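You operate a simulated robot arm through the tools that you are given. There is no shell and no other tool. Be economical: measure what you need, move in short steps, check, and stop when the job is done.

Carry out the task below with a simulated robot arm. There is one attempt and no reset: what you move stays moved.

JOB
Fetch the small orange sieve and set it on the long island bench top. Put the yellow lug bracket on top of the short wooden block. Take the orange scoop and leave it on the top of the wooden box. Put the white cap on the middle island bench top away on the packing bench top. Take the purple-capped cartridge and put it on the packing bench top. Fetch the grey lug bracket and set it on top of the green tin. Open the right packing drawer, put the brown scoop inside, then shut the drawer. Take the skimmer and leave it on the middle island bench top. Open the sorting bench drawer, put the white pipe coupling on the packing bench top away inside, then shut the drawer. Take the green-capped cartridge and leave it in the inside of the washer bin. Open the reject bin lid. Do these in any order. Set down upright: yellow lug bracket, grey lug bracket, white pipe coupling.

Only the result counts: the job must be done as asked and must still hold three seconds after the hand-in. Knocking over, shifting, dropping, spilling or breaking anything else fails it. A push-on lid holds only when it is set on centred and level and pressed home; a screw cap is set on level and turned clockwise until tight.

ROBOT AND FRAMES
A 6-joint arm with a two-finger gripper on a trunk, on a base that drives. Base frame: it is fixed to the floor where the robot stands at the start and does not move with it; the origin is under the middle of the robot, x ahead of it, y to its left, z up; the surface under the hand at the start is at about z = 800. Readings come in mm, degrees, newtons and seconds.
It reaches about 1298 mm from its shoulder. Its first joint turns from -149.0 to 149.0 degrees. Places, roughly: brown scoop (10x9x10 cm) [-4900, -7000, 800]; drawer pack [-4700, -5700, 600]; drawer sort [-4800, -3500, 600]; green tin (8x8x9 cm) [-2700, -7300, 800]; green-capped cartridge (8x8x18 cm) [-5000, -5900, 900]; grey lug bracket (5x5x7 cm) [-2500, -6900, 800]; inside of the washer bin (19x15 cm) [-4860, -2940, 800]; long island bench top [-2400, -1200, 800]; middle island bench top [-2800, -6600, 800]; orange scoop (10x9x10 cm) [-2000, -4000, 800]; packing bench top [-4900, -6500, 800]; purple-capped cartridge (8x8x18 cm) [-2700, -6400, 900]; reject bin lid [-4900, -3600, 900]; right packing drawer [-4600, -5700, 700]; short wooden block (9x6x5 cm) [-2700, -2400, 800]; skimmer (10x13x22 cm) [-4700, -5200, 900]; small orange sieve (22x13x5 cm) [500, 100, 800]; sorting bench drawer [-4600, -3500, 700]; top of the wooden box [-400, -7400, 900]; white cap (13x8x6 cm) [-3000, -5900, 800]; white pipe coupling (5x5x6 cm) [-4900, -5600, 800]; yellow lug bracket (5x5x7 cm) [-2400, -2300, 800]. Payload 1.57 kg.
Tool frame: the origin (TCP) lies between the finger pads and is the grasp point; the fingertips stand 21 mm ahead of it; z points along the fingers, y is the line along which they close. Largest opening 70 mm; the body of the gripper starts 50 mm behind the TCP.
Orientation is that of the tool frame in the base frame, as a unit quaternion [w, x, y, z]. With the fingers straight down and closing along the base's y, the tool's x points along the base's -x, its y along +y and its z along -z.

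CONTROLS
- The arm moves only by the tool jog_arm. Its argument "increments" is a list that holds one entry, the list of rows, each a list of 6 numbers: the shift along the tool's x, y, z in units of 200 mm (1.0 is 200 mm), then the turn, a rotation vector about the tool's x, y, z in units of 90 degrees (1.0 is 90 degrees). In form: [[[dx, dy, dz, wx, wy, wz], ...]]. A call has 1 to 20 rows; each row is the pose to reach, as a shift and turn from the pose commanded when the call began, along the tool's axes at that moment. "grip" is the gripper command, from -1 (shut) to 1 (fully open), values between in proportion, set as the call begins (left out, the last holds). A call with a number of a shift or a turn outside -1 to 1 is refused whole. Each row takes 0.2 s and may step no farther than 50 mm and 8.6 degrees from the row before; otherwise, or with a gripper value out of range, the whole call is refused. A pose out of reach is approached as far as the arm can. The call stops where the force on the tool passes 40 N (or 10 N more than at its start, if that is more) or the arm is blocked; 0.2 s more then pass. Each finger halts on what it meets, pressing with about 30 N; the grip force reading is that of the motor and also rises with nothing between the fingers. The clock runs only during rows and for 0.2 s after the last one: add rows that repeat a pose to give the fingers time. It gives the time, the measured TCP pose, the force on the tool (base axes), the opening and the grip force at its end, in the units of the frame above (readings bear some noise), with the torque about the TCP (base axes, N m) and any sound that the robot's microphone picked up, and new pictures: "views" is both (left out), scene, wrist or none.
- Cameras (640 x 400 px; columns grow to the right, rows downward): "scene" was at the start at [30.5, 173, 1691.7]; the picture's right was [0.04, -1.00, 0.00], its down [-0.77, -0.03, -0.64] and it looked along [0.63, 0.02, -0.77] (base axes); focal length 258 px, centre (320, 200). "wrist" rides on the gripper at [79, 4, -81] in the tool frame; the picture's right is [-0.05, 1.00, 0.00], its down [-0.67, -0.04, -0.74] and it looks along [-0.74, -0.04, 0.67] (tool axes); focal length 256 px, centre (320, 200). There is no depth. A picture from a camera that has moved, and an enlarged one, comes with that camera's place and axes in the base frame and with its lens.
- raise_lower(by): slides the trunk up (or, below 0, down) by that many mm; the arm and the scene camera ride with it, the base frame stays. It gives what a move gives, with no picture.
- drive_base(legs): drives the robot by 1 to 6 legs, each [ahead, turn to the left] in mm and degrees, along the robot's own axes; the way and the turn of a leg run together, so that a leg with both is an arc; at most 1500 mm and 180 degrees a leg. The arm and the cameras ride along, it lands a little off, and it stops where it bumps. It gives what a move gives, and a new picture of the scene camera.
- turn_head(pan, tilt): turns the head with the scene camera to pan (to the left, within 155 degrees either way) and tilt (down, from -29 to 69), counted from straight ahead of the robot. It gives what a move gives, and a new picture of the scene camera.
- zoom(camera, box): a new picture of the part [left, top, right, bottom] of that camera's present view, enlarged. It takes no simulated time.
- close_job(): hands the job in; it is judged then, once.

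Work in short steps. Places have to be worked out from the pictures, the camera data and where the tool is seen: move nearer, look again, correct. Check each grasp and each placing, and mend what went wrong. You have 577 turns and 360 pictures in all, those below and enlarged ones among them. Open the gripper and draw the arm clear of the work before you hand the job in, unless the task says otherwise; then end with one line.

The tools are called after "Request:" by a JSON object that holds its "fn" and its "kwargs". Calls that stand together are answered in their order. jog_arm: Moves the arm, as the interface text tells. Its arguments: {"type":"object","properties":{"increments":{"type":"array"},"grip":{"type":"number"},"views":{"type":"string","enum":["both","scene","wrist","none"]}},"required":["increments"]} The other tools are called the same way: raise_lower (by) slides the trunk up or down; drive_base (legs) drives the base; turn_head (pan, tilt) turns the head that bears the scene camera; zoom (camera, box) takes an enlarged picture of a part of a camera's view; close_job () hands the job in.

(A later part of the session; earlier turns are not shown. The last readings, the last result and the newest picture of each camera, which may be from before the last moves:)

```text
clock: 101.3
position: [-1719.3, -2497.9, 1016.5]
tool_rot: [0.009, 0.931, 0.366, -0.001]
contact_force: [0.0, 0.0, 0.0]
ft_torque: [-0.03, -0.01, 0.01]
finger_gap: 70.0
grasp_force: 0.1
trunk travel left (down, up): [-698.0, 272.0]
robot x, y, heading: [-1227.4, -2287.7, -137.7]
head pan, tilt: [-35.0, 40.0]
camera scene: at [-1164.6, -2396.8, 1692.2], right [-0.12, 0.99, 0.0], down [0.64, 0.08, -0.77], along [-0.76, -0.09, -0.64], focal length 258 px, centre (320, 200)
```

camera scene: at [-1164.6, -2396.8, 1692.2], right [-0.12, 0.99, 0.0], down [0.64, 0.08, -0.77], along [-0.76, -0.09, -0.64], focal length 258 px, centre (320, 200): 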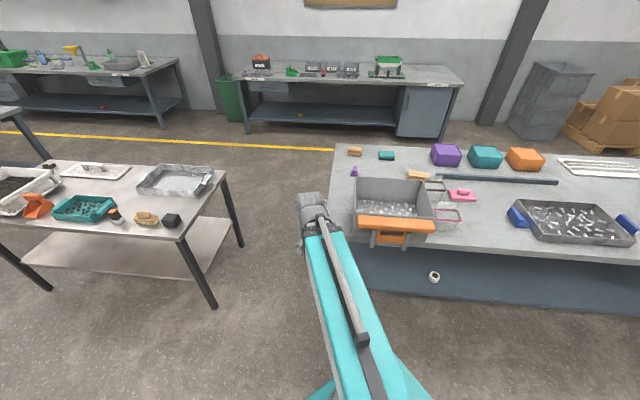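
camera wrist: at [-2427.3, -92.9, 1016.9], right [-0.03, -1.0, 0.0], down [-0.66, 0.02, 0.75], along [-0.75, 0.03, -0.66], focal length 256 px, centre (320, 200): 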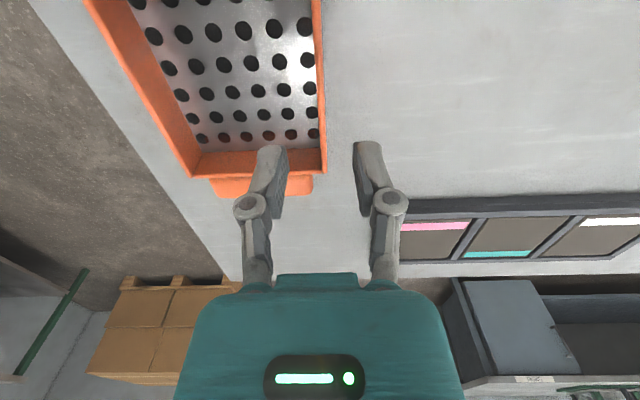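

Request:
{"fn": "zoom", "kwargs": {"camera": "scene", "box": [320, 130, 500, 260]}}

```text
3.08 times, centred on (410, 195) of scene
camera zoom: at [-1164.6, -2396.8, 1692.2], right [-0.12, 0.99, 0.0], down [0.64, 0.08, -0.77], along [-0.76, -0.09, -0.64], focal length 794 px, centre (43, 215)
```

zoom: 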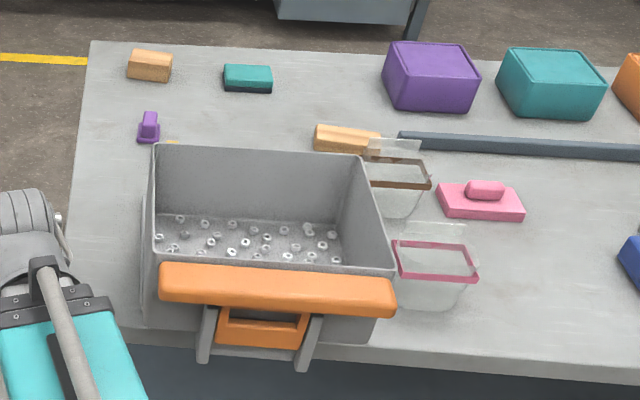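

Yellow lug is behind the bin (reachable from the west aisle later). First do the orange scoop on the small table: drive south along the east aisle.

Request:
{"fn": "drive_base", "kwargs": {"legs": [[0, 48], [1450, 0], [180, 0], [0, -90]]}}

Request:
{"fn": "turn_head", "kwargs": {"pan": 0, "tilt": 45}}

```text
clock: 120.3
position: [-1736.5, -3728.1, 1016.8]
tool_rot: [0.008, 1.0, -0.002, -0.004]
contact_force: [-0.2, -0.3, 0.2]
ft_torque: [0.01, -0.01, 0.02]
finger_gap: 70.1
grasp_force: 0.1
trunk travel left (down, up): [-698.0, 272.0]
robot x, y, heading: [-1233.1, -3924.5, 179.6]
head pan, tilt: [-35.0, 40.0]
camera scene: at [-1261.5, -4050.1, 1692.2], right [0.58, 0.81, 0.0], down [0.52, -0.37, -0.77], along [-0.62, 0.45, -0.64], focal length 258 px, centre (320, 200)
```

scene: 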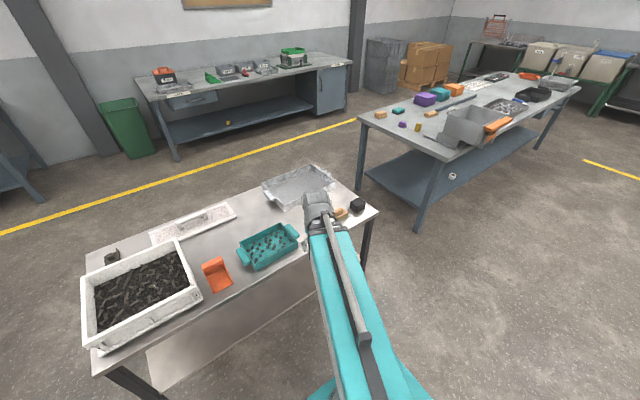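

```text
clock: 121.3
position: [-1737.3, -3728.1, 1017.1]
tool_rot: [0.008, 1.0, -0.001, -0.004]
contact_force: [-1.0, 0.0, -1.0]
ft_torque: [0.0, 0.01, 0.03]
finger_gap: 69.8
grasp_force: 0.0
trunk travel left (down, up): [-698.0, 272.0]
robot x, y, heading: [-1233.0, -3928.3, 179.2]
head pan, tilt: [0.0, 45.0]
camera scene: at [-1274.1, -4098.6, 1684.9], right [0.01, 1.0, 0.0], down [0.71, -0.01, -0.71], along [-0.71, 0.01, -0.71], focal length 258 px, centre (320, 200)
```

scene: 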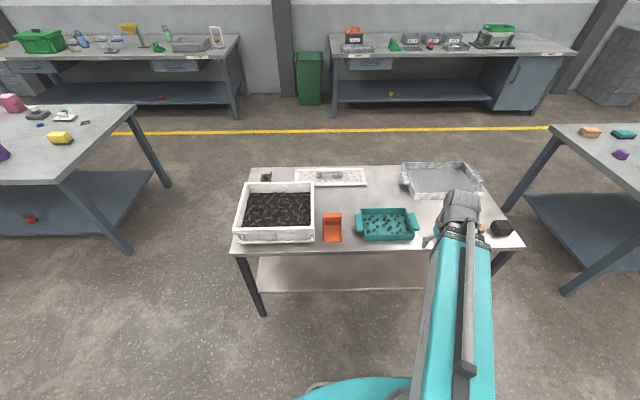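

Request:
{"fn": "zoom", "kwargs": {"camera": "scene", "box": [280, 170, 400, 260]}}

```text
4.44 times, centred on (340, 215) of scene
camera zoom: at [-1274.1, -4098.6, 1684.9], right [0.01, 1.0, 0.0], down [0.71, -0.01, -0.71], along [-0.71, 0.01, -0.71], focal length 1147 px, centre (231, 133)
```

zoom: 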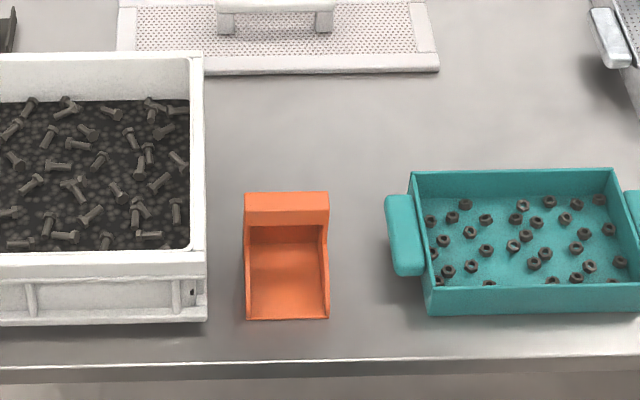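

Move the gripper over the scoop with the roll/pitch trim.

Request:
{"fn": "jog_arm", "kwargs": {"increments": [[[-0.12, 0.155, 0, 0.01, 0.005, 0], [-0.24, 0.31, 0, 0.01, 0.005, 0], [-0.36, 0.465, 0, 0.01, 0.005, 0], [-0.48, 0.62, 0, 0.01, 0.005, 0], [-0.6, 0.775, 0, 0.01, 0.005, 0]]], "views": "none"}}

Request:
{"fn": "jog_arm", "kwargs": {"increments": [[[-0.12, 0.155, 0, 0, 0, 0], [-0.24, 0.31, 0, 0, 0, 0], [-0.36, 0.465, 0, 0, 0, 0], [-0.42, 0.62, 0, 0, 0, 0], [-0.42, 0.775, 0, 0, 0, 0]]], "views": "both"}}

```text
clock: 122.5
position: [-1857.8, -3883.3, 1015.7]
tool_rot: [0.001, 1.0, -0.001, 0.0]
contact_force: [0.0, 0.2, 0.4]
ft_torque: [-0.01, 0.02, 0.01]
finger_gap: 69.8
grasp_force: 0.0
trunk travel left (down, up): [-698.0, 272.0]
robot x, y, heading: [-1235.0, -3925.2, 179.3]
head pan, tilt: [0.0, 45.0]
```

```text
clock: 123.8
position: [-1941.6, -4037.4, 1015.5]
tool_rot: [0.0, 1.0, -0.001, 0.0]
contact_force: [-0.5, 0.1, -1.0]
ft_torque: [-0.01, 0.01, 0.0]
finger_gap: 69.8
grasp_force: 0.0
out of reach, approached as far as the arm can: row 5
trunk travel left (down, up): [-698.0, 272.0]
robot x, y, heading: [-1230.4, -3926.5, 179.1]
head pan, tilt: [0.0, 45.0]
camera scene: at [-1274.2, -4098.8, 1684.9], right [0.01, 1.0, 0.0], down [0.71, -0.01, -0.71], along [-0.71, 0.01, -0.71], focal length 258 px, centre (320, 200)
camera wrist: at [-1862.3, -4042.1, 1097.2], right [-0.05, -1.0, 0.0], down [-0.67, 0.04, 0.75], along [-0.74, 0.04, -0.67], focal length 256 px, centre (320, 200)
```

scene: 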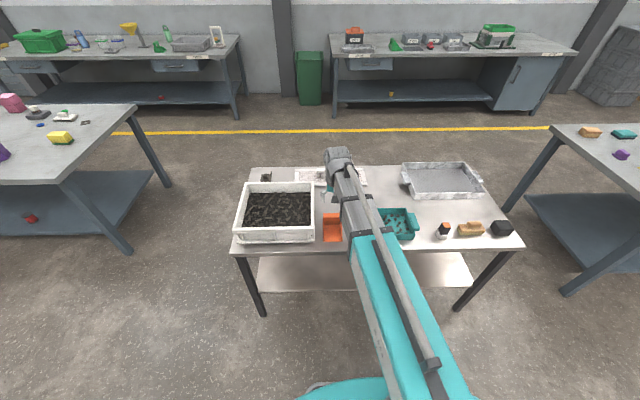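
wrist: 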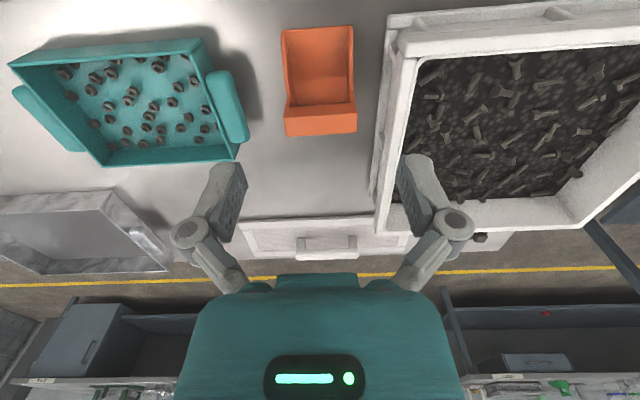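

The scoop has a ~40 mm-deep block at its rear (x≈-2014..-1975, top z≈865). I rotate the gripper 90° to close along x and centre on that block.

Request:
{"fn": "jog_arm", "kwargs": {"increments": [[[-0.03, 0, 0, 0, 0, -0.09], [-0.06, 0, 0, 0, 0, -0.18], [-0.09, 0, 0, 0, 0, -0.27], [-0.12, 0, 0, 0, 0, -0.36], [-0.15, 0, 0, 0, 0, -0.45], [-0.18, 0, 0, 0, 0, -0.54], [-0.21, 0, 0, 0, 0, -0.63], [-0.24, 0, 0, 0, 0, -0.72], [-0.265, 0, 0, 0, 0, -0.81], [-0.265, 0, 0, 0, 0, -0.9], [-0.265, 0, 0, 0, 0, -1.0], [-0.265, 0, 0, 0, 0, -1.0]]], "views": "wrist"}}

```text
refused: row 11 steps farther than a row can; nothing moved
```

Request:
{"fn": "jog_arm", "kwargs": {"increments": [[[-0.03, 0, 0, 0, 0, -0.085], [-0.06, 0, 0, 0, 0, -0.17], [-0.09, 0, 0, 0, 0, -0.255], [-0.12, 0, 0, 0, 0, -0.34], [-0.15, 0, 0, 0, 0, -0.425], [-0.18, 0, 0, 0, 0, -0.51], [-0.21, 0, 0, 0, 0, -0.595], [-0.24, 0, 0, 0, 0, -0.68], [-0.265, 0, 0, 0, 0, -0.765], [-0.265, 0, 0, 0, 0, -0.85], [-0.265, 0, 0, 0, 0, -0.93], [-0.265, 0, 0, 0, 0, -1.0]]], "views": "wrist"}}

```text
clock: 126.3
position: [-1994.7, -4037.4, 1017.1]
tool_rot: [0.0, 0.706, 0.708, 0.0]
contact_force: [-1.0, 0.5, 0.6]
ft_torque: [0.02, -0.01, 0.03]
finger_gap: 70.0
grasp_force: 0.1
trunk travel left (down, up): [-698.0, 272.0]
robot x, y, heading: [-1236.0, -3928.3, 179.5]
head pan, tilt: [0.0, 45.0]
camera wrist: at [-1990.5, -3958.0, 1097.2], right [1.0, -0.05, 0.0], down [-0.03, -0.67, 0.74], along [-0.04, -0.74, -0.67], focal length 256 px, centre (320, 200)
```

wrist: 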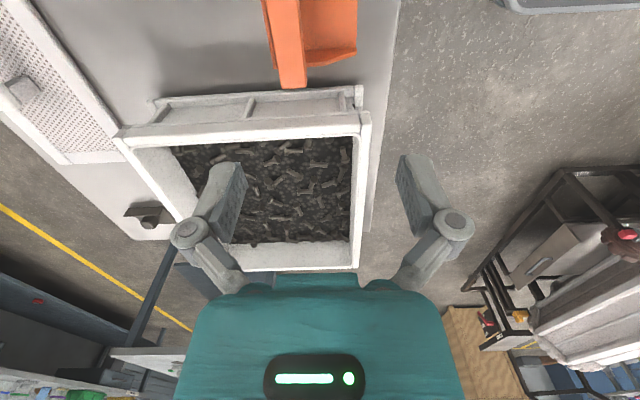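

Block actually centred at x≈-2021. Shift, then descend partway and look.

Request:
{"fn": "jog_arm", "kwargs": {"increments": [[[0, -0.13, 0, 0, 0, 0]]], "views": "none"}}

Request:
{"fn": "raise_lower", "kwargs": {"by": -115}}

Request:
{"fn": "jog_arm", "kwargs": {"increments": [[[0, 0, 0, 0, 0, 0]]], "views": "both"}}

Request:
{"fn": "zoom", "kwargs": {"camera": "scene", "box": [280, 150, 400, 250]}}

```text
clock: 126.8
position: [-2020.8, -4036.9, 1017.9]
tool_rot: [0.0, 0.707, 0.707, 0.0]
contact_force: [0.1, -0.7, -0.7]
ft_torque: [0.01, 0.0, 0.02]
finger_gap: 70.3
grasp_force: 0.0
trunk travel left (down, up): [-698.0, 272.0]
robot x, y, heading: [-1239.4, -3927.3, 179.5]
head pan, tilt: [0.0, 45.0]
```

```text
clock: 128.2
position: [-2019.7, -4037.6, 902.9]
tool_rot: [0.0, 0.707, 0.707, 0.0]
contact_force: [0.2, -0.1, 0.1]
ft_torque: [-0.03, 0.01, -0.02]
finger_gap: 69.9
grasp_force: 0.0
trunk travel left (down, up): [-583.0, 387.0]
robot x, y, heading: [-1235.8, -3929.9, 179.4]
head pan, tilt: [0.0, 45.0]
```

```text
clock: 128.6
position: [-2021.0, -4036.6, 901.7]
tool_rot: [0.0, 0.708, 0.706, 0.0]
contact_force: [-0.4, -0.7, -1.4]
ft_torque: [0.0, -0.02, -0.02]
finger_gap: 70.2
grasp_force: 0.0
trunk travel left (down, up): [-583.0, 387.0]
robot x, y, heading: [-1232.5, -3928.7, 179.2]
head pan, tilt: [0.0, 45.0]
camera scene: at [-1274.2, -4098.8, 1569.9], right [0.01, 1.0, 0.0], down [0.71, -0.01, -0.71], along [-0.71, 0.01, -0.71], focal length 258 px, centre (320, 200)
camera wrist: at [-2016.2, -3957.8, 982.3], right [1.0, -0.05, 0.0], down [-0.04, -0.67, 0.74], along [-0.04, -0.74, -0.67], focal length 256 px, centre (320, 200)
```

scene: 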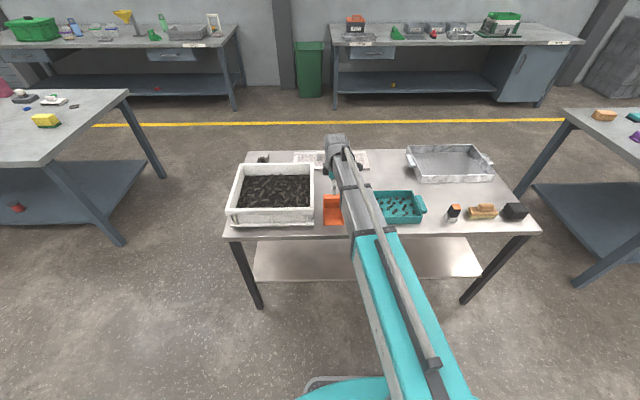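
wrist: 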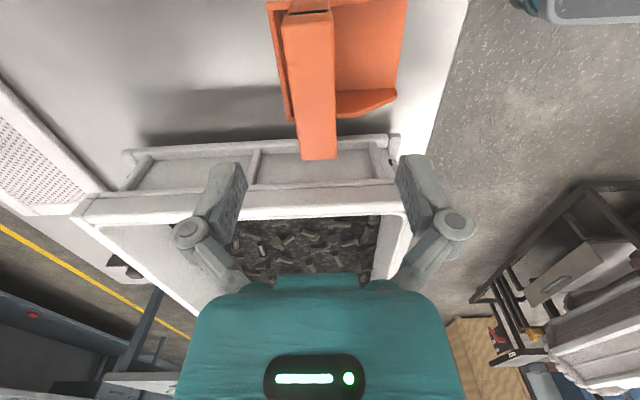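

```text
4.00 times, centred on (340, 200) of scene
camera zoom: at [-1274.2, -4098.8, 1569.9], right [0.01, 1.0, 0.0], down [0.71, -0.01, -0.71], along [-0.71, 0.01, -0.71], focal length 1032 px, centre (240, 200)
```

zoom: 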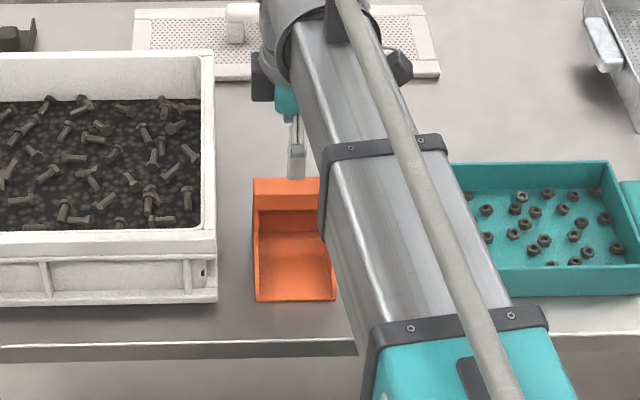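

Block is ~24 mm thick, centred at x≈-2022 and topping near z≈842. Descend to TCP≈835 and grip.

Request:
{"fn": "raise_lower", "kwargs": {"by": -66}}

Request:
{"fn": "jog_arm", "kwargs": {"increments": [[[0, 0, 0, 0, 0, 0], [0, 0, 0, 0, 0, 0], [0, 0, 0, 0, 0, 0], [0, 0, 0, 0, 0, 0], [0, 0, 0, 0, 0, 0]]], "grip": -1, "views": "wrist"}}

```text
clock: 129.7
position: [-2020.2, -4037.8, 837.0]
tool_rot: [0.0, 0.708, 0.707, 0.0]
contact_force: [-0.1, -1.2, -0.5]
ft_torque: [-0.01, -0.04, 0.01]
finger_gap: 70.3
grasp_force: 0.1
trunk travel left (down, up): [-517.0, 453.0]
robot x, y, heading: [-1234.0, -3928.4, 179.4]
head pan, tilt: [0.0, 45.0]
```

```text
clock: 130.9
position: [-2020.3, -4037.4, 836.8]
tool_rot: [0.0, 0.708, 0.707, -0.001]
contact_force: [-0.6, 0.2, 4.2]
ft_torque: [-0.03, 0.03, 0.05]
finger_gap: 25.1
grasp_force: 30.3
trunk travel left (down, up): [-517.0, 453.0]
robot x, y, heading: [-1233.4, -3930.4, 179.3]
head pan, tilt: [0.0, 45.0]
camera wrist: at [-2016.0, -3957.7, 916.5], right [1.0, -0.05, 0.0], down [-0.04, -0.67, 0.74], along [-0.04, -0.74, -0.67], focal length 256 px, centre (320, 200)
```

wrist: 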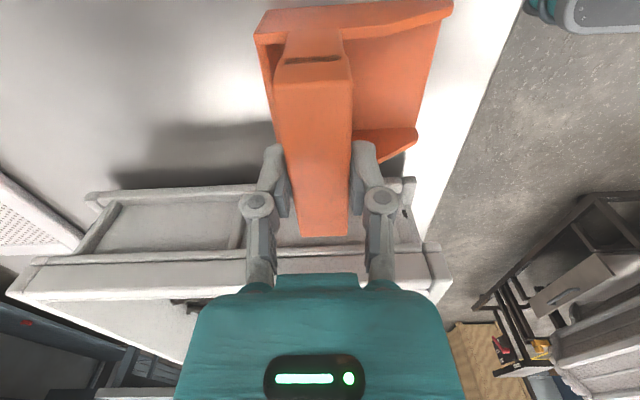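

Gripped at 25 mm. Lift gently.

Request:
{"fn": "raise_lower", "kwargs": {"by": 10}}

Request:
{"fn": "raise_lower", "kwargs": {"by": 40}}

Request:
{"fn": "jog_arm", "kwargs": {"increments": [[[0, 0, 0, 0, 0, 0]]], "views": "both"}}

```text
clock: 131.4
position: [-2019.9, -4037.6, 844.4]
tool_rot: [-0.001, 0.708, 0.707, 0.0]
contact_force: [0.1, -0.3, -0.2]
ft_torque: [0.0, -0.03, 0.01]
finger_gap: 25.1
grasp_force: 29.8
trunk travel left (down, up): [-527.0, 443.0]
robot x, y, heading: [-1236.7, -3930.4, 179.4]
head pan, tilt: [0.0, 45.0]
```

```text
clock: 132.3
position: [-2021.7, -4037.0, 884.9]
tool_rot: [0.0, 0.707, 0.707, 0.001]
contact_force: [0.1, 0.0, -0.3]
ft_torque: [0.03, -0.01, -0.06]
finger_gap: 25.4
grasp_force: 29.6
trunk travel left (down, up): [-567.0, 403.0]
robot x, y, heading: [-1234.4, -3927.8, 179.4]
head pan, tilt: [0.0, 45.0]
```

```text
clock: 132.7
position: [-2022.0, -4037.4, 884.6]
tool_rot: [0.0, 0.708, 0.706, 0.0]
contact_force: [-0.7, -0.3, -0.4]
ft_torque: [0.02, 0.01, 0.01]
finger_gap: 24.9
grasp_force: 29.9
trunk travel left (down, up): [-567.0, 403.0]
robot x, y, heading: [-1234.3, -3926.6, 179.5]
head pan, tilt: [0.0, 45.0]
camera scene: at [-1274.3, -4098.8, 1553.9], right [0.01, 1.0, 0.0], down [0.71, -0.01, -0.71], along [-0.71, 0.01, -0.71], focal length 258 px, centre (320, 200)
camera wrist: at [-2016.2, -3957.8, 966.2], right [1.0, -0.05, 0.0], down [-0.04, -0.67, 0.74], along [-0.04, -0.74, -0.67], focal length 256 px, centre (320, 200)
```

scene: 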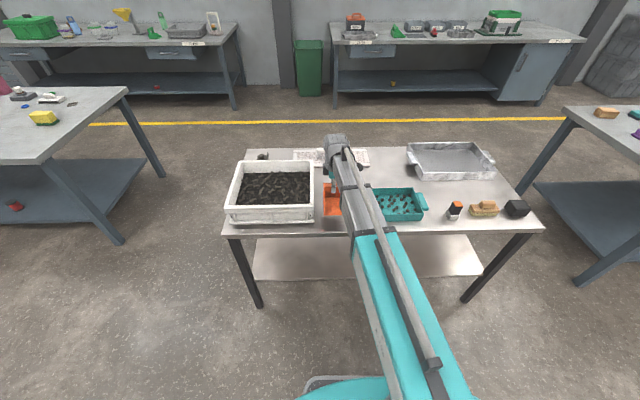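
wrist: 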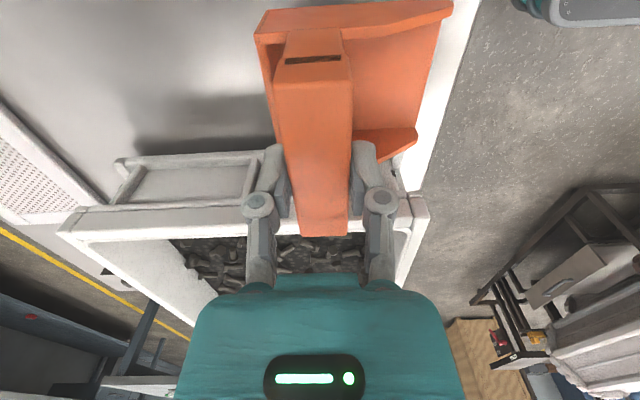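

Held well. Raise, retract, and look south.

Request:
{"fn": "raise_lower", "kwargs": {"by": 130}}

Request:
{"fn": "jog_arm", "kwargs": {"increments": [[[0, 0.2, 0, 0, 0, 0], [0, 0.4, 0, 0, 0, 0], [0, 0.6, 0, 0, 0, 0], [0, 0.8, 0, 0, 0, 0], [0, 1.0, 0, 0, 0, 0]]], "views": "none"}}

Request:
{"fn": "turn_head", "kwargs": {"pan": 100, "tilt": 22}}

```text
clock: 134.2
position: [-2020.5, -4037.2, 1016.4]
tool_rot: [0.0, 0.708, 0.706, 0.0]
contact_force: [-0.7, 0.3, -0.9]
ft_torque: [0.01, -0.02, 0.02]
finger_gap: 25.3
grasp_force: 30.6
trunk travel left (down, up): [-697.0, 273.0]
robot x, y, heading: [-1231.3, -3925.9, 179.1]
head pan, tilt: [0.0, 45.0]
```

```text
clock: 135.4
position: [-1818.6, -4037.2, 1015.7]
tool_rot: [-0.001, 0.707, 0.707, 0.0]
contact_force: [0.2, -1.0, -1.3]
ft_torque: [-0.01, 0.02, 0.01]
finger_gap: 25.2
grasp_force: 29.5
trunk travel left (down, up): [-697.0, 273.0]
robot x, y, heading: [-1237.9, -3928.9, 179.4]
head pan, tilt: [0.0, 45.0]
```

```text
clock: 137.2
position: [-1820.9, -4037.4, 1015.0]
tool_rot: [0.001, 0.708, 0.707, 0.0]
contact_force: [0.5, 0.3, -0.4]
ft_torque: [0.0, 0.0, 0.0]
finger_gap: 25.1
grasp_force: 29.6
trunk travel left (down, up): [-697.0, 273.0]
robot x, y, heading: [-1232.5, -3928.3, 179.2]
head pan, tilt: [100.0, 22.0]
camera scene: at [-1177.9, -4191.3, 1719.3], right [-0.99, -0.16, 0.0], down [-0.06, 0.37, -0.93], along [0.15, -0.91, -0.37], focal length 258 px, centre (320, 200)
```

scene: 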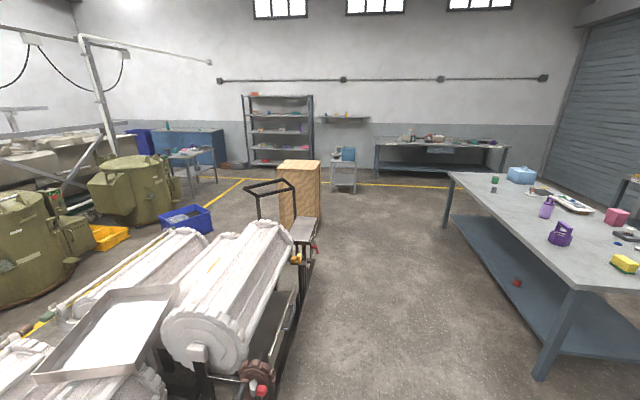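

The wooden box stands around (-350,-7500). Drive down the aisle and face east beside it.

Request:
{"fn": "drive_base", "kwargs": {"legs": [[0, 90.5], [1500, 0], [1500, 0], [470, 0], [0, 90]]}}

Request:
{"fn": "turn_head", "kwargs": {"pan": 0, "tilt": 45}}

```text
clock: 169.3
position: [-663.3, -7279.0, 1015.6]
tool_rot: [0.0, -0.706, 0.709, 0.0]
contact_force: [0.4, 0.0, -0.5]
ft_torque: [0.03, 0.02, -0.01]
finger_gap: 25.2
grasp_force: 29.9
trunk travel left (down, up): [-697.0, 273.0]
robot x, y, heading: [-1248.4, -7416.7, -1.1]
head pan, tilt: [100.0, 22.0]
camera scene: at [-1306.8, -7149.3, 1719.3], right [0.99, 0.15, 0.0], down [0.06, -0.37, -0.93], along [-0.14, 0.92, -0.37], focal length 258 px, centre (320, 200)
```

scene: 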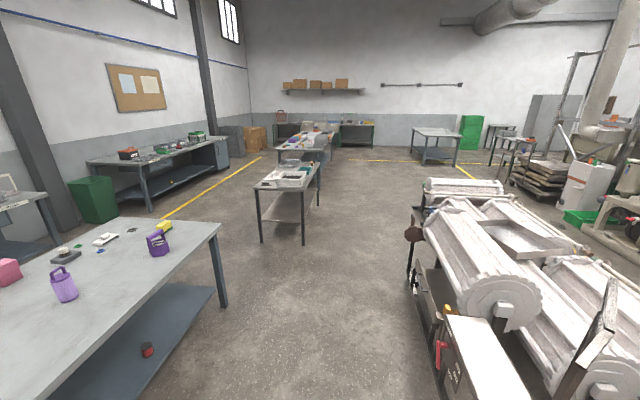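

```text
clock: 171.1
position: [-664.5, -7278.5, 1015.5]
tool_rot: [0.0, -0.705, 0.709, 0.0]
contact_force: [0.6, -0.6, -1.1]
ft_torque: [-0.04, -0.04, -0.01]
finger_gap: 25.5
grasp_force: 30.4
trunk travel left (down, up): [-697.0, 273.0]
robot x, y, heading: [-1249.5, -7411.6, -1.3]
head pan, tilt: [0.0, 45.0]
camera scene: at [-1211.6, -7242.9, 1683.9], right [-0.02, -1.0, 0.0], down [-0.71, 0.02, -0.71], along [0.71, -0.02, -0.71], focal length 258 px, centre (320, 200)
```

scene: 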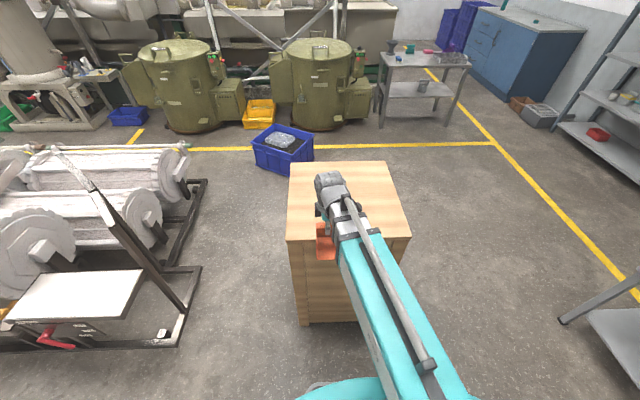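

Box top spans x -638..-171, y -7598..-7124. Extend over it.

Request:
{"fn": "jog_arm", "kwargs": {"increments": [[[0.06, -0.2, 0, 0, 0, 0], [0.12, -0.4, 0, 0, 0, 0], [0.18, -0.6, 0, 0, 0, 0], [0.24, -0.8, 0, 0, 0, 0], [0.3, -1.0, 0, 0, 0, 0]]], "views": "wrist"}}

Request:
{"fn": "raise_lower", "kwargs": {"by": -60}}

Request:
{"fn": "raise_lower", "kwargs": {"by": -10}}

```text
clock: 172.3
position: [-464.4, -7340.0, 1014.3]
tool_rot: [0.0, -0.704, 0.71, 0.0]
contact_force: [-0.2, 0.7, 0.2]
ft_torque: [0.0, -0.02, 0.02]
finger_gap: 25.3
grasp_force: 30.3
trunk travel left (down, up): [-697.0, 273.0]
robot x, y, heading: [-1248.6, -7414.6, -1.1]
head pan, tilt: [0.0, 45.0]
camera wrist: at [-468.5, -7419.7, 1096.0], right [-1.0, 0.06, 0.0], down [0.04, 0.67, 0.74], along [0.04, 0.74, -0.67], focal length 256 px, centre (320, 200)
```

wrist: 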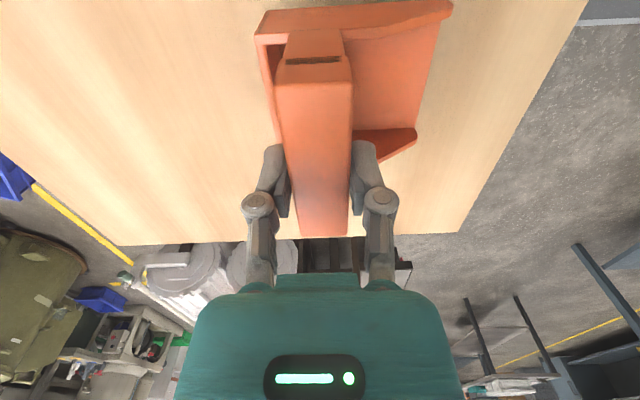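

```text
clock: 173.3
position: [-465.1, -7340.4, 955.9]
tool_rot: [0.0, -0.705, 0.709, 0.0]
contact_force: [-2.2, 0.2, 4.6]
ft_torque: [0.02, -0.06, 0.0]
finger_gap: 13.2
grasp_force: 30.1
trunk travel left (down, up): [-637.0, 333.0]
robot x, y, heading: [-1251.0, -7410.7, -1.2]
head pan, tilt: [0.0, 45.0]
```

```text
clock: 173.7
position: [-465.9, -7341.0, 951.2]
tool_rot: [0.001, -0.705, 0.709, -0.001]
contact_force: [-3.1, 0.0, 25.4]
ft_torque: [-0.01, -0.08, 0.0]
finger_gap: 13.2
grasp_force: 29.5
trunk travel left (down, up): [-630.0, 340.0]
robot x, y, heading: [-1251.4, -7411.6, -1.3]
head pan, tilt: [0.0, 45.0]
stopped: the force on the tool passed its limit at 94 N (the readings are from after the stop); the commanded pose is now the measured one
```

Contact came earlier than expected and the grip shifted (gap 13 mm). Look before anything else.

Request:
{"fn": "jog_arm", "kwargs": {"increments": [[[0, 0, 0, 0, 0, 0]]], "views": "both"}}

Request:
{"fn": "zoom", "kwargs": {"camera": "scene", "box": [270, 150, 420, 250]}}

```text
clock: 174.1
position: [-466.7, -7341.7, 950.8]
tool_rot: [0.001, -0.705, 0.709, -0.002]
contact_force: [-6.1, -0.1, 21.9]
ft_torque: [-0.01, -0.05, -0.01]
finger_gap: 13.1
grasp_force: 29.9
trunk travel left (down, up): [-630.0, 340.0]
robot x, y, heading: [-1250.7, -7410.6, -1.4]
head pan, tilt: [0.0, 45.0]
camera scene: at [-1215.0, -7243.2, 1617.3], right [-0.02, -1.0, 0.0], down [-0.71, 0.02, -0.71], along [0.71, -0.02, -0.71], focal length 258 px, centre (320, 200)
camera wrist: at [-470.8, -7419.5, 1031.3], right [-1.0, 0.06, 0.0], down [0.04, 0.67, 0.74], along [0.05, 0.74, -0.67], focal length 256 px, centre (320, 200)
```

scene: 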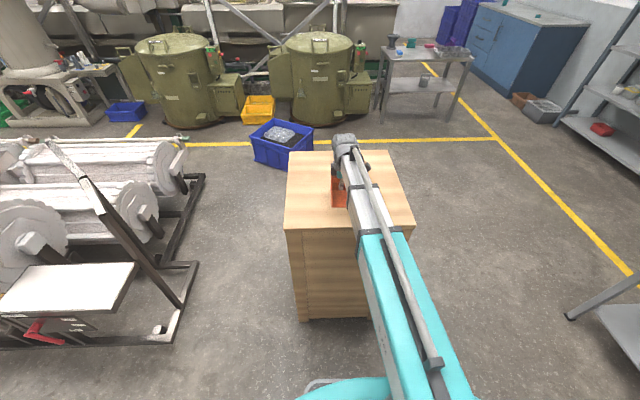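
wrist: 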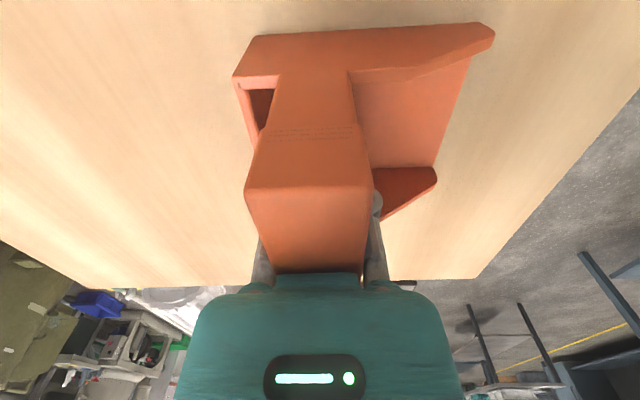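

```text
4.00 times, centred on (345, 200) of scene
camera zoom: at [-1215.0, -7243.2, 1617.3], right [-0.02, -1.0, 0.0], down [-0.71, 0.02, -0.71], along [0.71, -0.02, -0.71], focal length 1032 px, centre (220, 200)
```

zoom: 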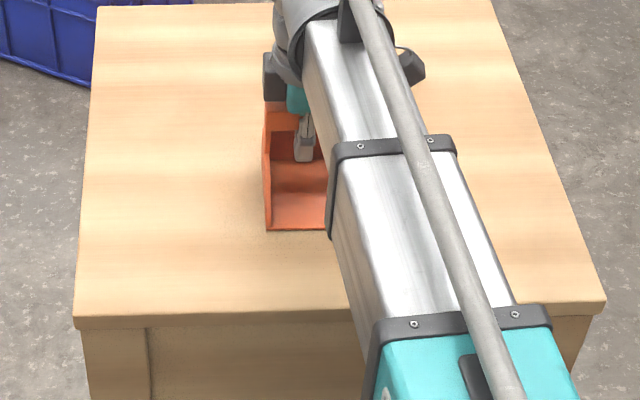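

The scoop stands flat on the box; fingers just slid down its wall. Open, then rise.

Request:
{"fn": "jog_arm", "kwargs": {"increments": [[[0, 0, 0, 0, 0, 0], [0, 0, 0, 0, 0, 0], [0, 0, 0, 0, 0, 0], [0, 0, 0, 0, 0, 0]]], "grip": 1, "views": "wrist"}}

```text
clock: 175.1
position: [-463.7, -7340.3, 949.6]
tool_rot: [0.0, -0.705, 0.709, -0.001]
contact_force: [-0.2, -0.1, 3.8]
ft_torque: [-0.02, -0.09, 0.0]
finger_gap: 69.5
grasp_force: 0.1
trunk travel left (down, up): [-630.0, 340.0]
robot x, y, heading: [-1251.4, -7409.0, -1.7]
head pan, tilt: [0.0, 45.0]
camera wrist: at [-468.5, -7419.3, 1029.8], right [-1.0, 0.06, 0.0], down [0.04, 0.67, 0.74], along [0.05, 0.74, -0.67], focal length 256 px, centre (320, 200)
```

wrist: 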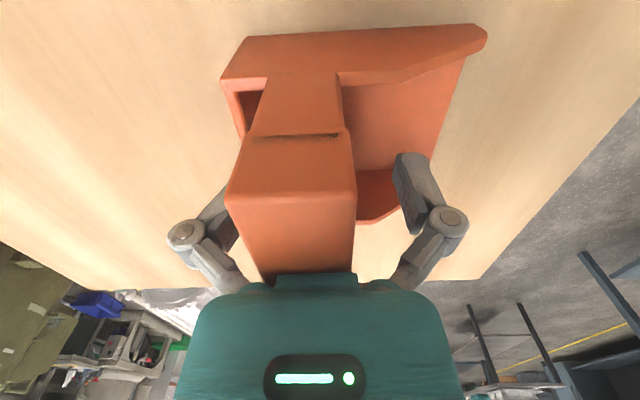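

Request:
{"fn": "raise_lower", "kwargs": {"by": 100}}

Request:
{"fn": "jog_arm", "kwargs": {"increments": [[[0, 0, 0, 0, 0, 0]]], "views": "wrist"}}

```text
clock: 176.5
position: [-462.8, -7339.9, 1048.3]
tool_rot: [0.0, -0.705, 0.709, -0.001]
contact_force: [0.2, 0.2, 0.0]
ft_torque: [0.01, -0.01, -0.01]
finger_gap: 70.1
grasp_force: 0.0
trunk travel left (down, up): [-730.0, 240.0]
robot x, y, heading: [-1252.8, -7408.9, -1.6]
head pan, tilt: [0.0, 45.0]
```

```text
clock: 176.9
position: [-463.1, -7340.2, 1049.1]
tool_rot: [0.001, -0.705, 0.709, -0.002]
contact_force: [0.1, 0.3, 0.2]
ft_torque: [-0.01, -0.01, 0.04]
finger_gap: 70.0
grasp_force: 0.1
trunk travel left (down, up): [-730.0, 240.0]
robot x, y, heading: [-1252.7, -7407.6, -1.2]
head pan, tilt: [0.0, 45.0]
camera wrist: at [-468.3, -7419.2, 1129.5], right [-1.0, 0.06, 0.0], down [0.04, 0.67, 0.74], along [0.05, 0.74, -0.67], focal length 256 px, centre (320, 200)
```

wrist: 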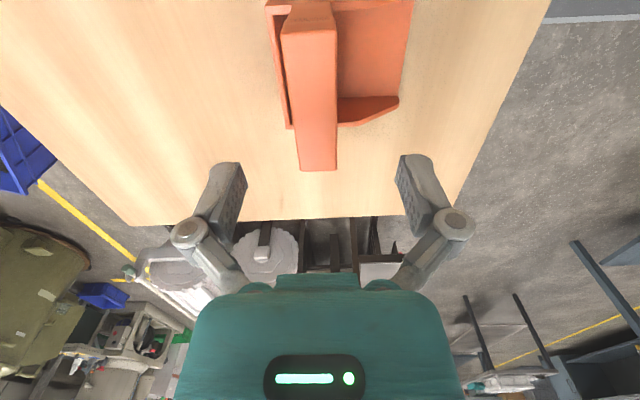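

Scoop is placed upright. Retract, restore the gripper yaw, and head to the middle island.

Request:
{"fn": "jog_arm", "kwargs": {"increments": [[[0, 0.1, 0, 0, 0, 0.085], [0, 0.2, 0, 0, 0, 0.17], [0, 0.3, 0, 0, 0, 0.255], [0, 0.4, 0, 0, 0, 0.34], [0, 0.5, 0, 0, 0, 0.425], [0, 0.6, 0, 0, 0, 0.51], [0, 0.7, 0, 0, 0, 0.595], [0, 0.8, 0, 0, 0, 0.68], [0, 0.9, 0, 0, 0, 0.765], [0, 1.0, 0, 0, 0, 0.85], [0, 1.0, 0, 0, 0, 0.93], [0, 1.0, 0, 0, 0, 1.0]]], "views": "none"}}

Request:
{"fn": "drive_base", "kwargs": {"legs": [[0, 165], [350, 0], [0, 15]]}}

```text
clock: 179.5
position: [-664.4, -7339.5, 1048.7]
tool_rot: [0.001, 0.003, 1.0, -0.001]
contact_force: [-0.5, -1.1, 0.3]
ft_torque: [-0.01, 0.02, 0.0]
finger_gap: 69.9
grasp_force: 0.1
trunk travel left (down, up): [-730.0, 240.0]
robot x, y, heading: [-1252.8, -7408.3, -1.2]
head pan, tilt: [0.0, 45.0]
```

```text
clock: 193.5
position: [-2175.9, -7374.0, 1049.1]
tool_rot: [0.0, 1.0, -0.01, -0.001]
contact_force: [-0.5, -0.4, -0.2]
ft_torque: [-0.01, 0.02, 0.02]
finger_gap: 70.0
grasp_force: 0.0
trunk travel left (down, up): [-730.0, 240.0]
robot x, y, heading: [-1586.0, -7285.7, 177.7]
head pan, tilt: [0.0, 45.0]
camera scene: at [-1631.2, -7454.8, 1717.2], right [0.04, 1.0, 0.0], down [0.71, -0.03, -0.71], along [-0.71, 0.03, -0.71], focal length 258 px, centre (320, 200)
```

scene: 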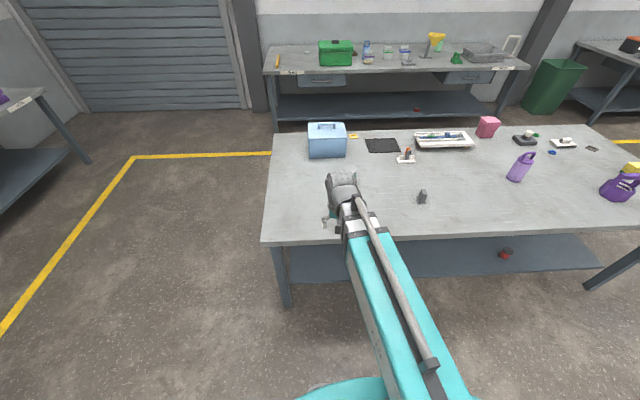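

Request:
{"fn": "zoom", "kwargs": {"camera": "scene", "box": [300, 120, 460, 220]}}

```text
4.00 times, centred on (380, 170) of scene
camera zoom: at [-1631.2, -7454.8, 1717.2], right [0.04, 1.0, 0.0], down [0.71, -0.03, -0.71], along [-0.71, 0.03, -0.71], focal length 1032 px, centre (80, 320)
```

zoom: 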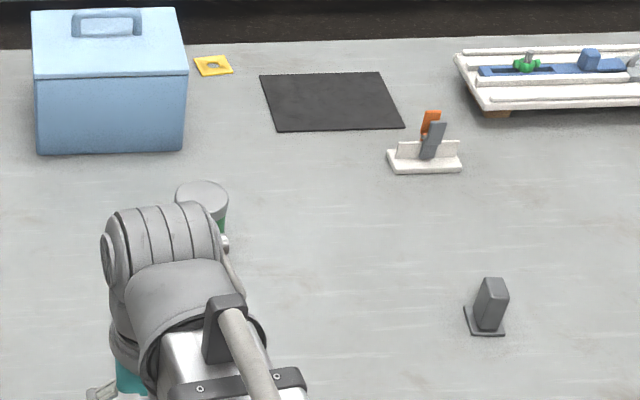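

Tin at ≈(-2680,-7256), grey lug at ≈(-2510,-6915). Drive slightly closer.

Request:
{"fn": "drive_base", "kwargs": {"legs": [[250, 2.3]]}}

Request:
{"fn": "jog_arm", "kwargs": {"increments": [[[-0.1, -0.22, 0, 0, 0, 0], [-0.1, -0.44, 0, 0, 0, 0], [-0.1, -0.66, 0, 0, 0, 0], [-0.1, -0.85, 0, 0, 0, 0], [-0.1, -1.0, 0, 0, 0, 0]]], "views": "none"}}

Request:
{"fn": "jog_arm", "kwargs": {"increments": [[[0, -0.22, 0, 0, 0, 0], [0, -0.44, 0, 0, 0, 0], [0, -0.66, 0, 0, 0, 0], [0, -0.85, 0, 0, 0, 0], [0, -1.0, 0, 0, 0, 0]]], "views": "both"}}

```text
clock: 195.6
position: [-2422.9, -7389.0, 1049.3]
tool_rot: [0.0, 1.0, 0.008, -0.001]
contact_force: [0.1, 0.3, 0.9]
ft_torque: [-0.01, -0.04, -0.01]
finger_gap: 70.0
grasp_force: 0.0
trunk travel left (down, up): [-730.0, 240.0]
robot x, y, heading: [-1837.6, -7276.1, -180.1]
head pan, tilt: [0.0, 45.0]
camera scene: at [-1875.7, -7448.3, 1717.2], right [0.0, 1.0, 0.0], down [0.71, 0.0, -0.71], along [-0.71, 0.0, -0.71], focal length 258 px, centre (320, 200)
```

scene: 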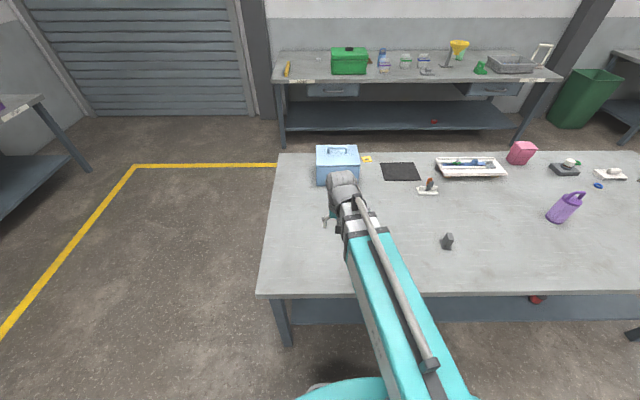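

```text
clock: 196.8
position: [-2447.9, -7188.6, 1047.1]
tool_rot: [0.0, 1.0, 0.009, -0.002]
contact_force: [-0.3, 0.5, -0.1]
ft_torque: [0.0, 0.02, 0.0]
finger_gap: 70.1
grasp_force: 0.1
trunk travel left (down, up): [-730.0, 240.0]
robot x, y, heading: [-1837.1, -7275.6, -179.8]
head pan, tilt: [0.0, 45.0]
```

```text
clock: 198.0
position: [-2450.9, -6989.2, 1049.0]
tool_rot: [0.0, 1.0, 0.009, -0.001]
contact_force: [0.2, 0.6, 0.1]
ft_torque: [0.01, 0.01, 0.04]
finger_gap: 69.8
grasp_force: 0.1
trunk travel left (down, up): [-730.0, 240.0]
robot x, y, heading: [-1835.0, -7274.5, -180.0]
head pan, tilt: [0.0, 45.0]
camera scene: at [-1875.5, -7447.9, 1717.3], right [0.0, 1.0, 0.0], down [0.71, 0.0, -0.71], along [-0.71, 0.0, -0.71], focal length 258 px, centre (320, 200)
camera wrist: at [-2371.2, -6992.0, 1129.3], right [-0.04, -1.0, 0.0], down [-0.66, 0.02, 0.75], along [-0.75, 0.03, -0.67], focal length 256 px, centre (320, 200)
```

scene: 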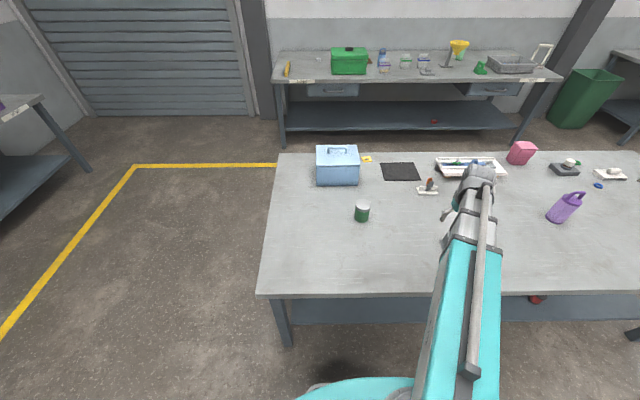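
wrist: 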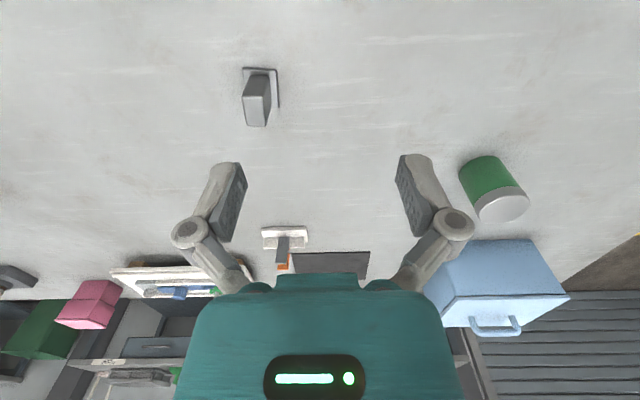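

Move over the lug and descend partway for a close look.

Request:
{"fn": "jog_arm", "kwargs": {"increments": [[[-0.11, -0.13, 0, 0, 0, 0], [-0.22, -0.26, 0, 0, 0, 0], [-0.33, -0.385, 0, 0, 0, 0]]], "views": "none"}}

Request:
{"fn": "raise_lower", "kwargs": {"by": -110}}

Request:
{"fn": "jog_arm", "kwargs": {"increments": [[[0, 0, 0, 0, 0, 0]]], "views": "wrist"}}

```text
clock: 198.8
position: [-2518.1, -6914.3, 1048.4]
tool_rot: [0.0, 1.0, 0.009, -0.001]
contact_force: [-0.2, -0.4, -0.5]
ft_torque: [0.02, 0.03, -0.01]
finger_gap: 70.1
grasp_force: 0.0
trunk travel left (down, up): [-730.0, 240.0]
robot x, y, heading: [-1837.4, -7277.6, -180.2]
head pan, tilt: [0.0, 45.0]
```

```text
clock: 200.2
position: [-2516.4, -6914.8, 939.0]
tool_rot: [0.001, 1.0, 0.009, -0.001]
contact_force: [0.9, 0.6, 0.2]
ft_torque: [0.02, 0.01, -0.01]
finger_gap: 69.9
grasp_force: 0.2
trunk travel left (down, up): [-620.0, 350.0]
robot x, y, heading: [-1839.1, -7275.3, -179.8]
head pan, tilt: [0.0, 45.0]
```

```text
clock: 200.6
position: [-2517.1, -6915.3, 938.1]
tool_rot: [0.0, 1.0, 0.009, -0.002]
contact_force: [0.2, 1.5, 0.0]
ft_torque: [0.0, -0.03, -0.01]
finger_gap: 69.7
grasp_force: 0.0
trunk travel left (down, up): [-620.0, 350.0]
robot x, y, heading: [-1837.7, -7278.6, -179.9]
head pan, tilt: [0.0, 45.0]
camera wrist: at [-2437.9, -6917.1, 1019.4], right [-0.04, -1.0, 0.0], down [-0.66, 0.02, 0.75], along [-0.75, 0.03, -0.67], focal length 256 px, centre (320, 200)
```

wrist: 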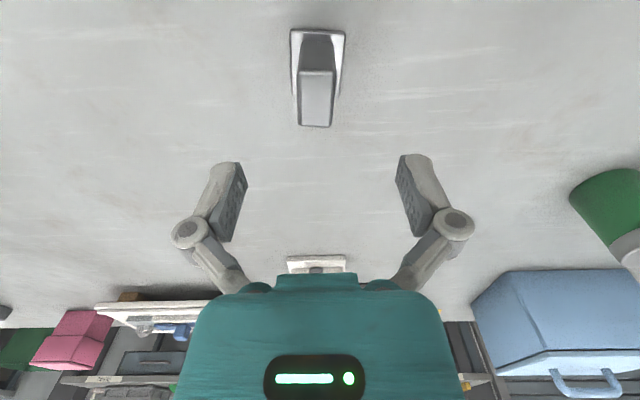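

Lug top is 36×20 mm, centred ≈(-2515,-6911), thin along y. Nudge, descend to z≈850, and grip.

Request:
{"fn": "jog_arm", "kwargs": {"increments": [[[0, -0.02, 0, 0, 0, 0]]], "views": "none"}}

Request:
{"fn": "raise_lower", "kwargs": {"by": -90}}

Request:
{"fn": "jog_arm", "kwargs": {"increments": [[[0, 0, 0, 0, 0, 0], [0, 0, 0, 0, 0, 0], [0, 0, 0, 0, 0, 0], [0, 0, 0, 0, 0, 0], [0, 0, 0, 0, 0, 0]]], "grip": -1, "views": "wrist"}}

```text
clock: 201.0
position: [-2517.2, -6910.1, 939.5]
tool_rot: [0.0, 1.0, 0.009, -0.001]
contact_force: [0.4, 0.5, 0.0]
ft_torque: [0.0, 0.01, -0.01]
finger_gap: 70.0
grasp_force: 0.0
trunk travel left (down, up): [-620.0, 350.0]
robot x, y, heading: [-1837.4, -7274.5, -179.7]
head pan, tilt: [0.0, 45.0]
```

```text
clock: 202.3
position: [-2516.8, -6910.8, 848.0]
tool_rot: [0.0, 1.0, 0.008, -0.002]
contact_force: [1.2, -1.1, 0.6]
ft_torque: [0.01, 0.01, 0.0]
finger_gap: 70.0
grasp_force: 0.1
trunk travel left (down, up): [-530.0, 440.0]
robot x, y, heading: [-1835.4, -7278.7, -180.3]
head pan, tilt: [0.0, 45.0]
```

```text
clock: 203.5
position: [-2518.2, -6911.1, 848.1]
tool_rot: [-0.001, 1.0, 0.009, -0.003]
contact_force: [-0.2, 0.9, 4.4]
ft_torque: [-0.09, -0.06, 0.0]
finger_gap: 24.1
grasp_force: 30.1
trunk travel left (down, up): [-530.0, 440.0]
robot x, y, heading: [-1837.3, -7277.8, -180.2]
head pan, tilt: [0.0, 45.0]
camera wrist: at [-2437.7, -6913.1, 929.6], right [-0.04, -1.0, 0.0], down [-0.66, 0.02, 0.75], along [-0.75, 0.03, -0.66], focal length 256 px, centre (320, 200)
```

wrist: 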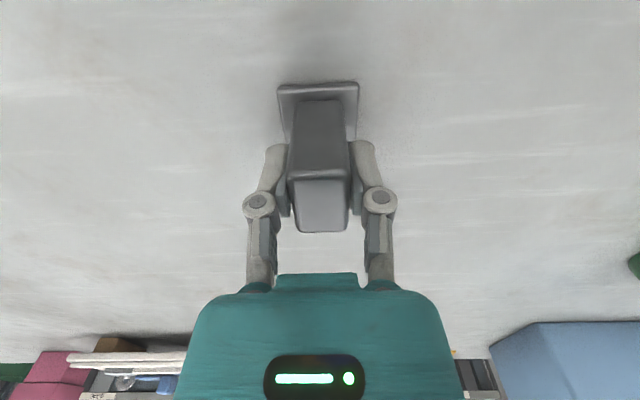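

Gripped (24 mm). Lift and carry toward the tin, stopping short for a look.

Request:
{"fn": "raise_lower", "kwargs": {"by": 10}}

Request:
{"fn": "raise_lower", "kwargs": {"by": 150}}

Request:
{"fn": "jog_arm", "kwargs": {"increments": [[[-0.06, 0.2, 0, 0, 0, 0], [-0.12, 0.4, 0, 0, 0, 0], [-0.18, 0.6, 0, 0, 0, 0], [-0.24, 0.8, 0, 0, 0, 0], [-0.3, 1.0, 0, 0, 0, 0]]], "views": "wrist"}}

```text
clock: 204.1
position: [-2516.9, -6911.3, 860.1]
tool_rot: [0.0, 1.0, 0.009, -0.001]
contact_force: [0.8, -0.8, -1.8]
ft_torque: [0.01, -0.05, -0.01]
finger_gap: 24.8
grasp_force: 30.1
trunk travel left (down, up): [-540.0, 430.0]
robot x, y, heading: [-1838.6, -7276.0, -179.9]
head pan, tilt: [0.0, 45.0]
```

```text
clock: 205.8
position: [-2517.0, -6910.8, 1007.3]
tool_rot: [0.0, 1.0, 0.009, -0.002]
contact_force: [-1.1, 0.4, -0.6]
ft_torque: [-0.02, -0.02, -0.05]
finger_gap: 24.5
grasp_force: 29.4
trunk travel left (down, up): [-690.0, 280.0]
robot x, y, heading: [-1838.6, -7278.6, -180.0]
head pan, tilt: [0.0, 45.0]
```

```text
clock: 207.0
position: [-2573.8, -7112.8, 1009.0]
tool_rot: [0.0, 1.0, 0.008, 0.0]
contact_force: [0.2, -0.3, -0.5]
ft_torque: [0.04, -0.01, 0.02]
finger_gap: 24.1
grasp_force: 29.7
trunk travel left (down, up): [-690.0, 280.0]
robot x, y, heading: [-1840.0, -7278.0, -180.0]
head pan, tilt: [0.0, 45.0]
camera wrist: at [-2493.8, -7114.8, 1089.3], right [-0.04, -1.0, 0.0], down [-0.66, 0.02, 0.75], along [-0.75, 0.03, -0.67], focal length 256 px, centre (320, 200)
```

wrist: 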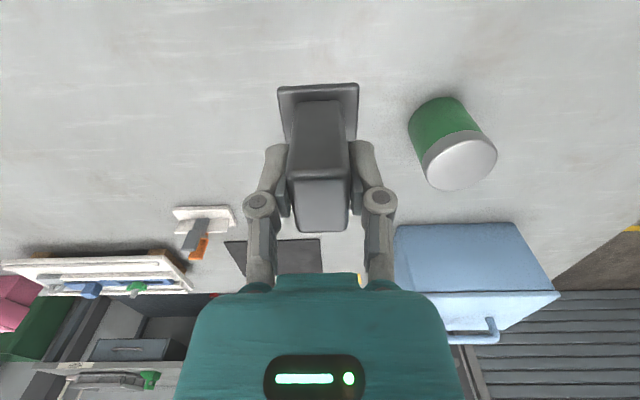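

Tin top at ≈(-2667,-7249). Move over it.

Request:
{"fn": "jog_arm", "kwargs": {"increments": [[[-0.12, 0.17, 0, 0, 0, 0], [-0.24, 0.34, 0, 0, 0, 0], [-0.36, 0.51, 0, 0, 0, 0], [-0.475, 0.673, 0, 0, 0, 0], [-0.475, 0.673, 0, 0, 0, 0]]], "views": "both"}}

```text
clock: 208.2
position: [-2667.9, -7248.1, 1008.7]
tool_rot: [-0.001, 1.0, 0.008, -0.001]
contact_force: [0.1, -0.1, -1.4]
ft_torque: [0.02, 0.01, 0.01]
finger_gap: 24.2
grasp_force: 30.2
trunk travel left (down, up): [-690.0, 280.0]
robot x, y, heading: [-1839.4, -7276.0, -179.9]
head pan, tilt: [0.0, 45.0]
camera scene: at [-1875.8, -7448.6, 1677.2], right [0.0, 1.0, 0.0], down [0.71, 0.0, -0.71], along [-0.71, 0.0, -0.71], focal length 258 px, centre (320, 200)
camera wrist: at [-2588.3, -7250.3, 1089.2], right [-0.04, -1.0, 0.0], down [-0.66, 0.02, 0.75], along [-0.75, 0.03, -0.67], focal length 256 px, centre (320, 200)
```

scene: 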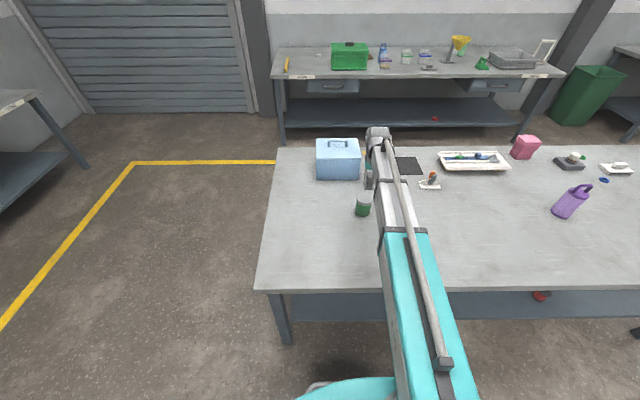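
wrist: 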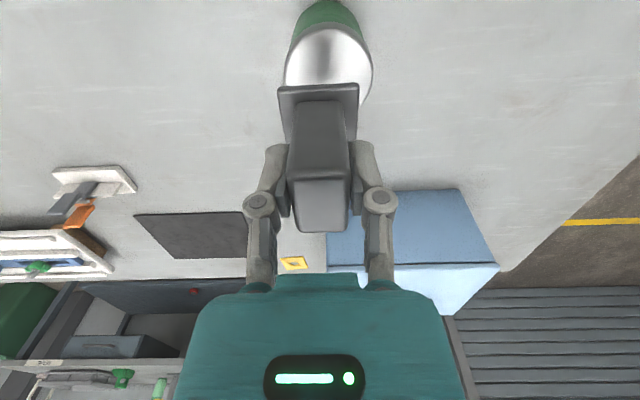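

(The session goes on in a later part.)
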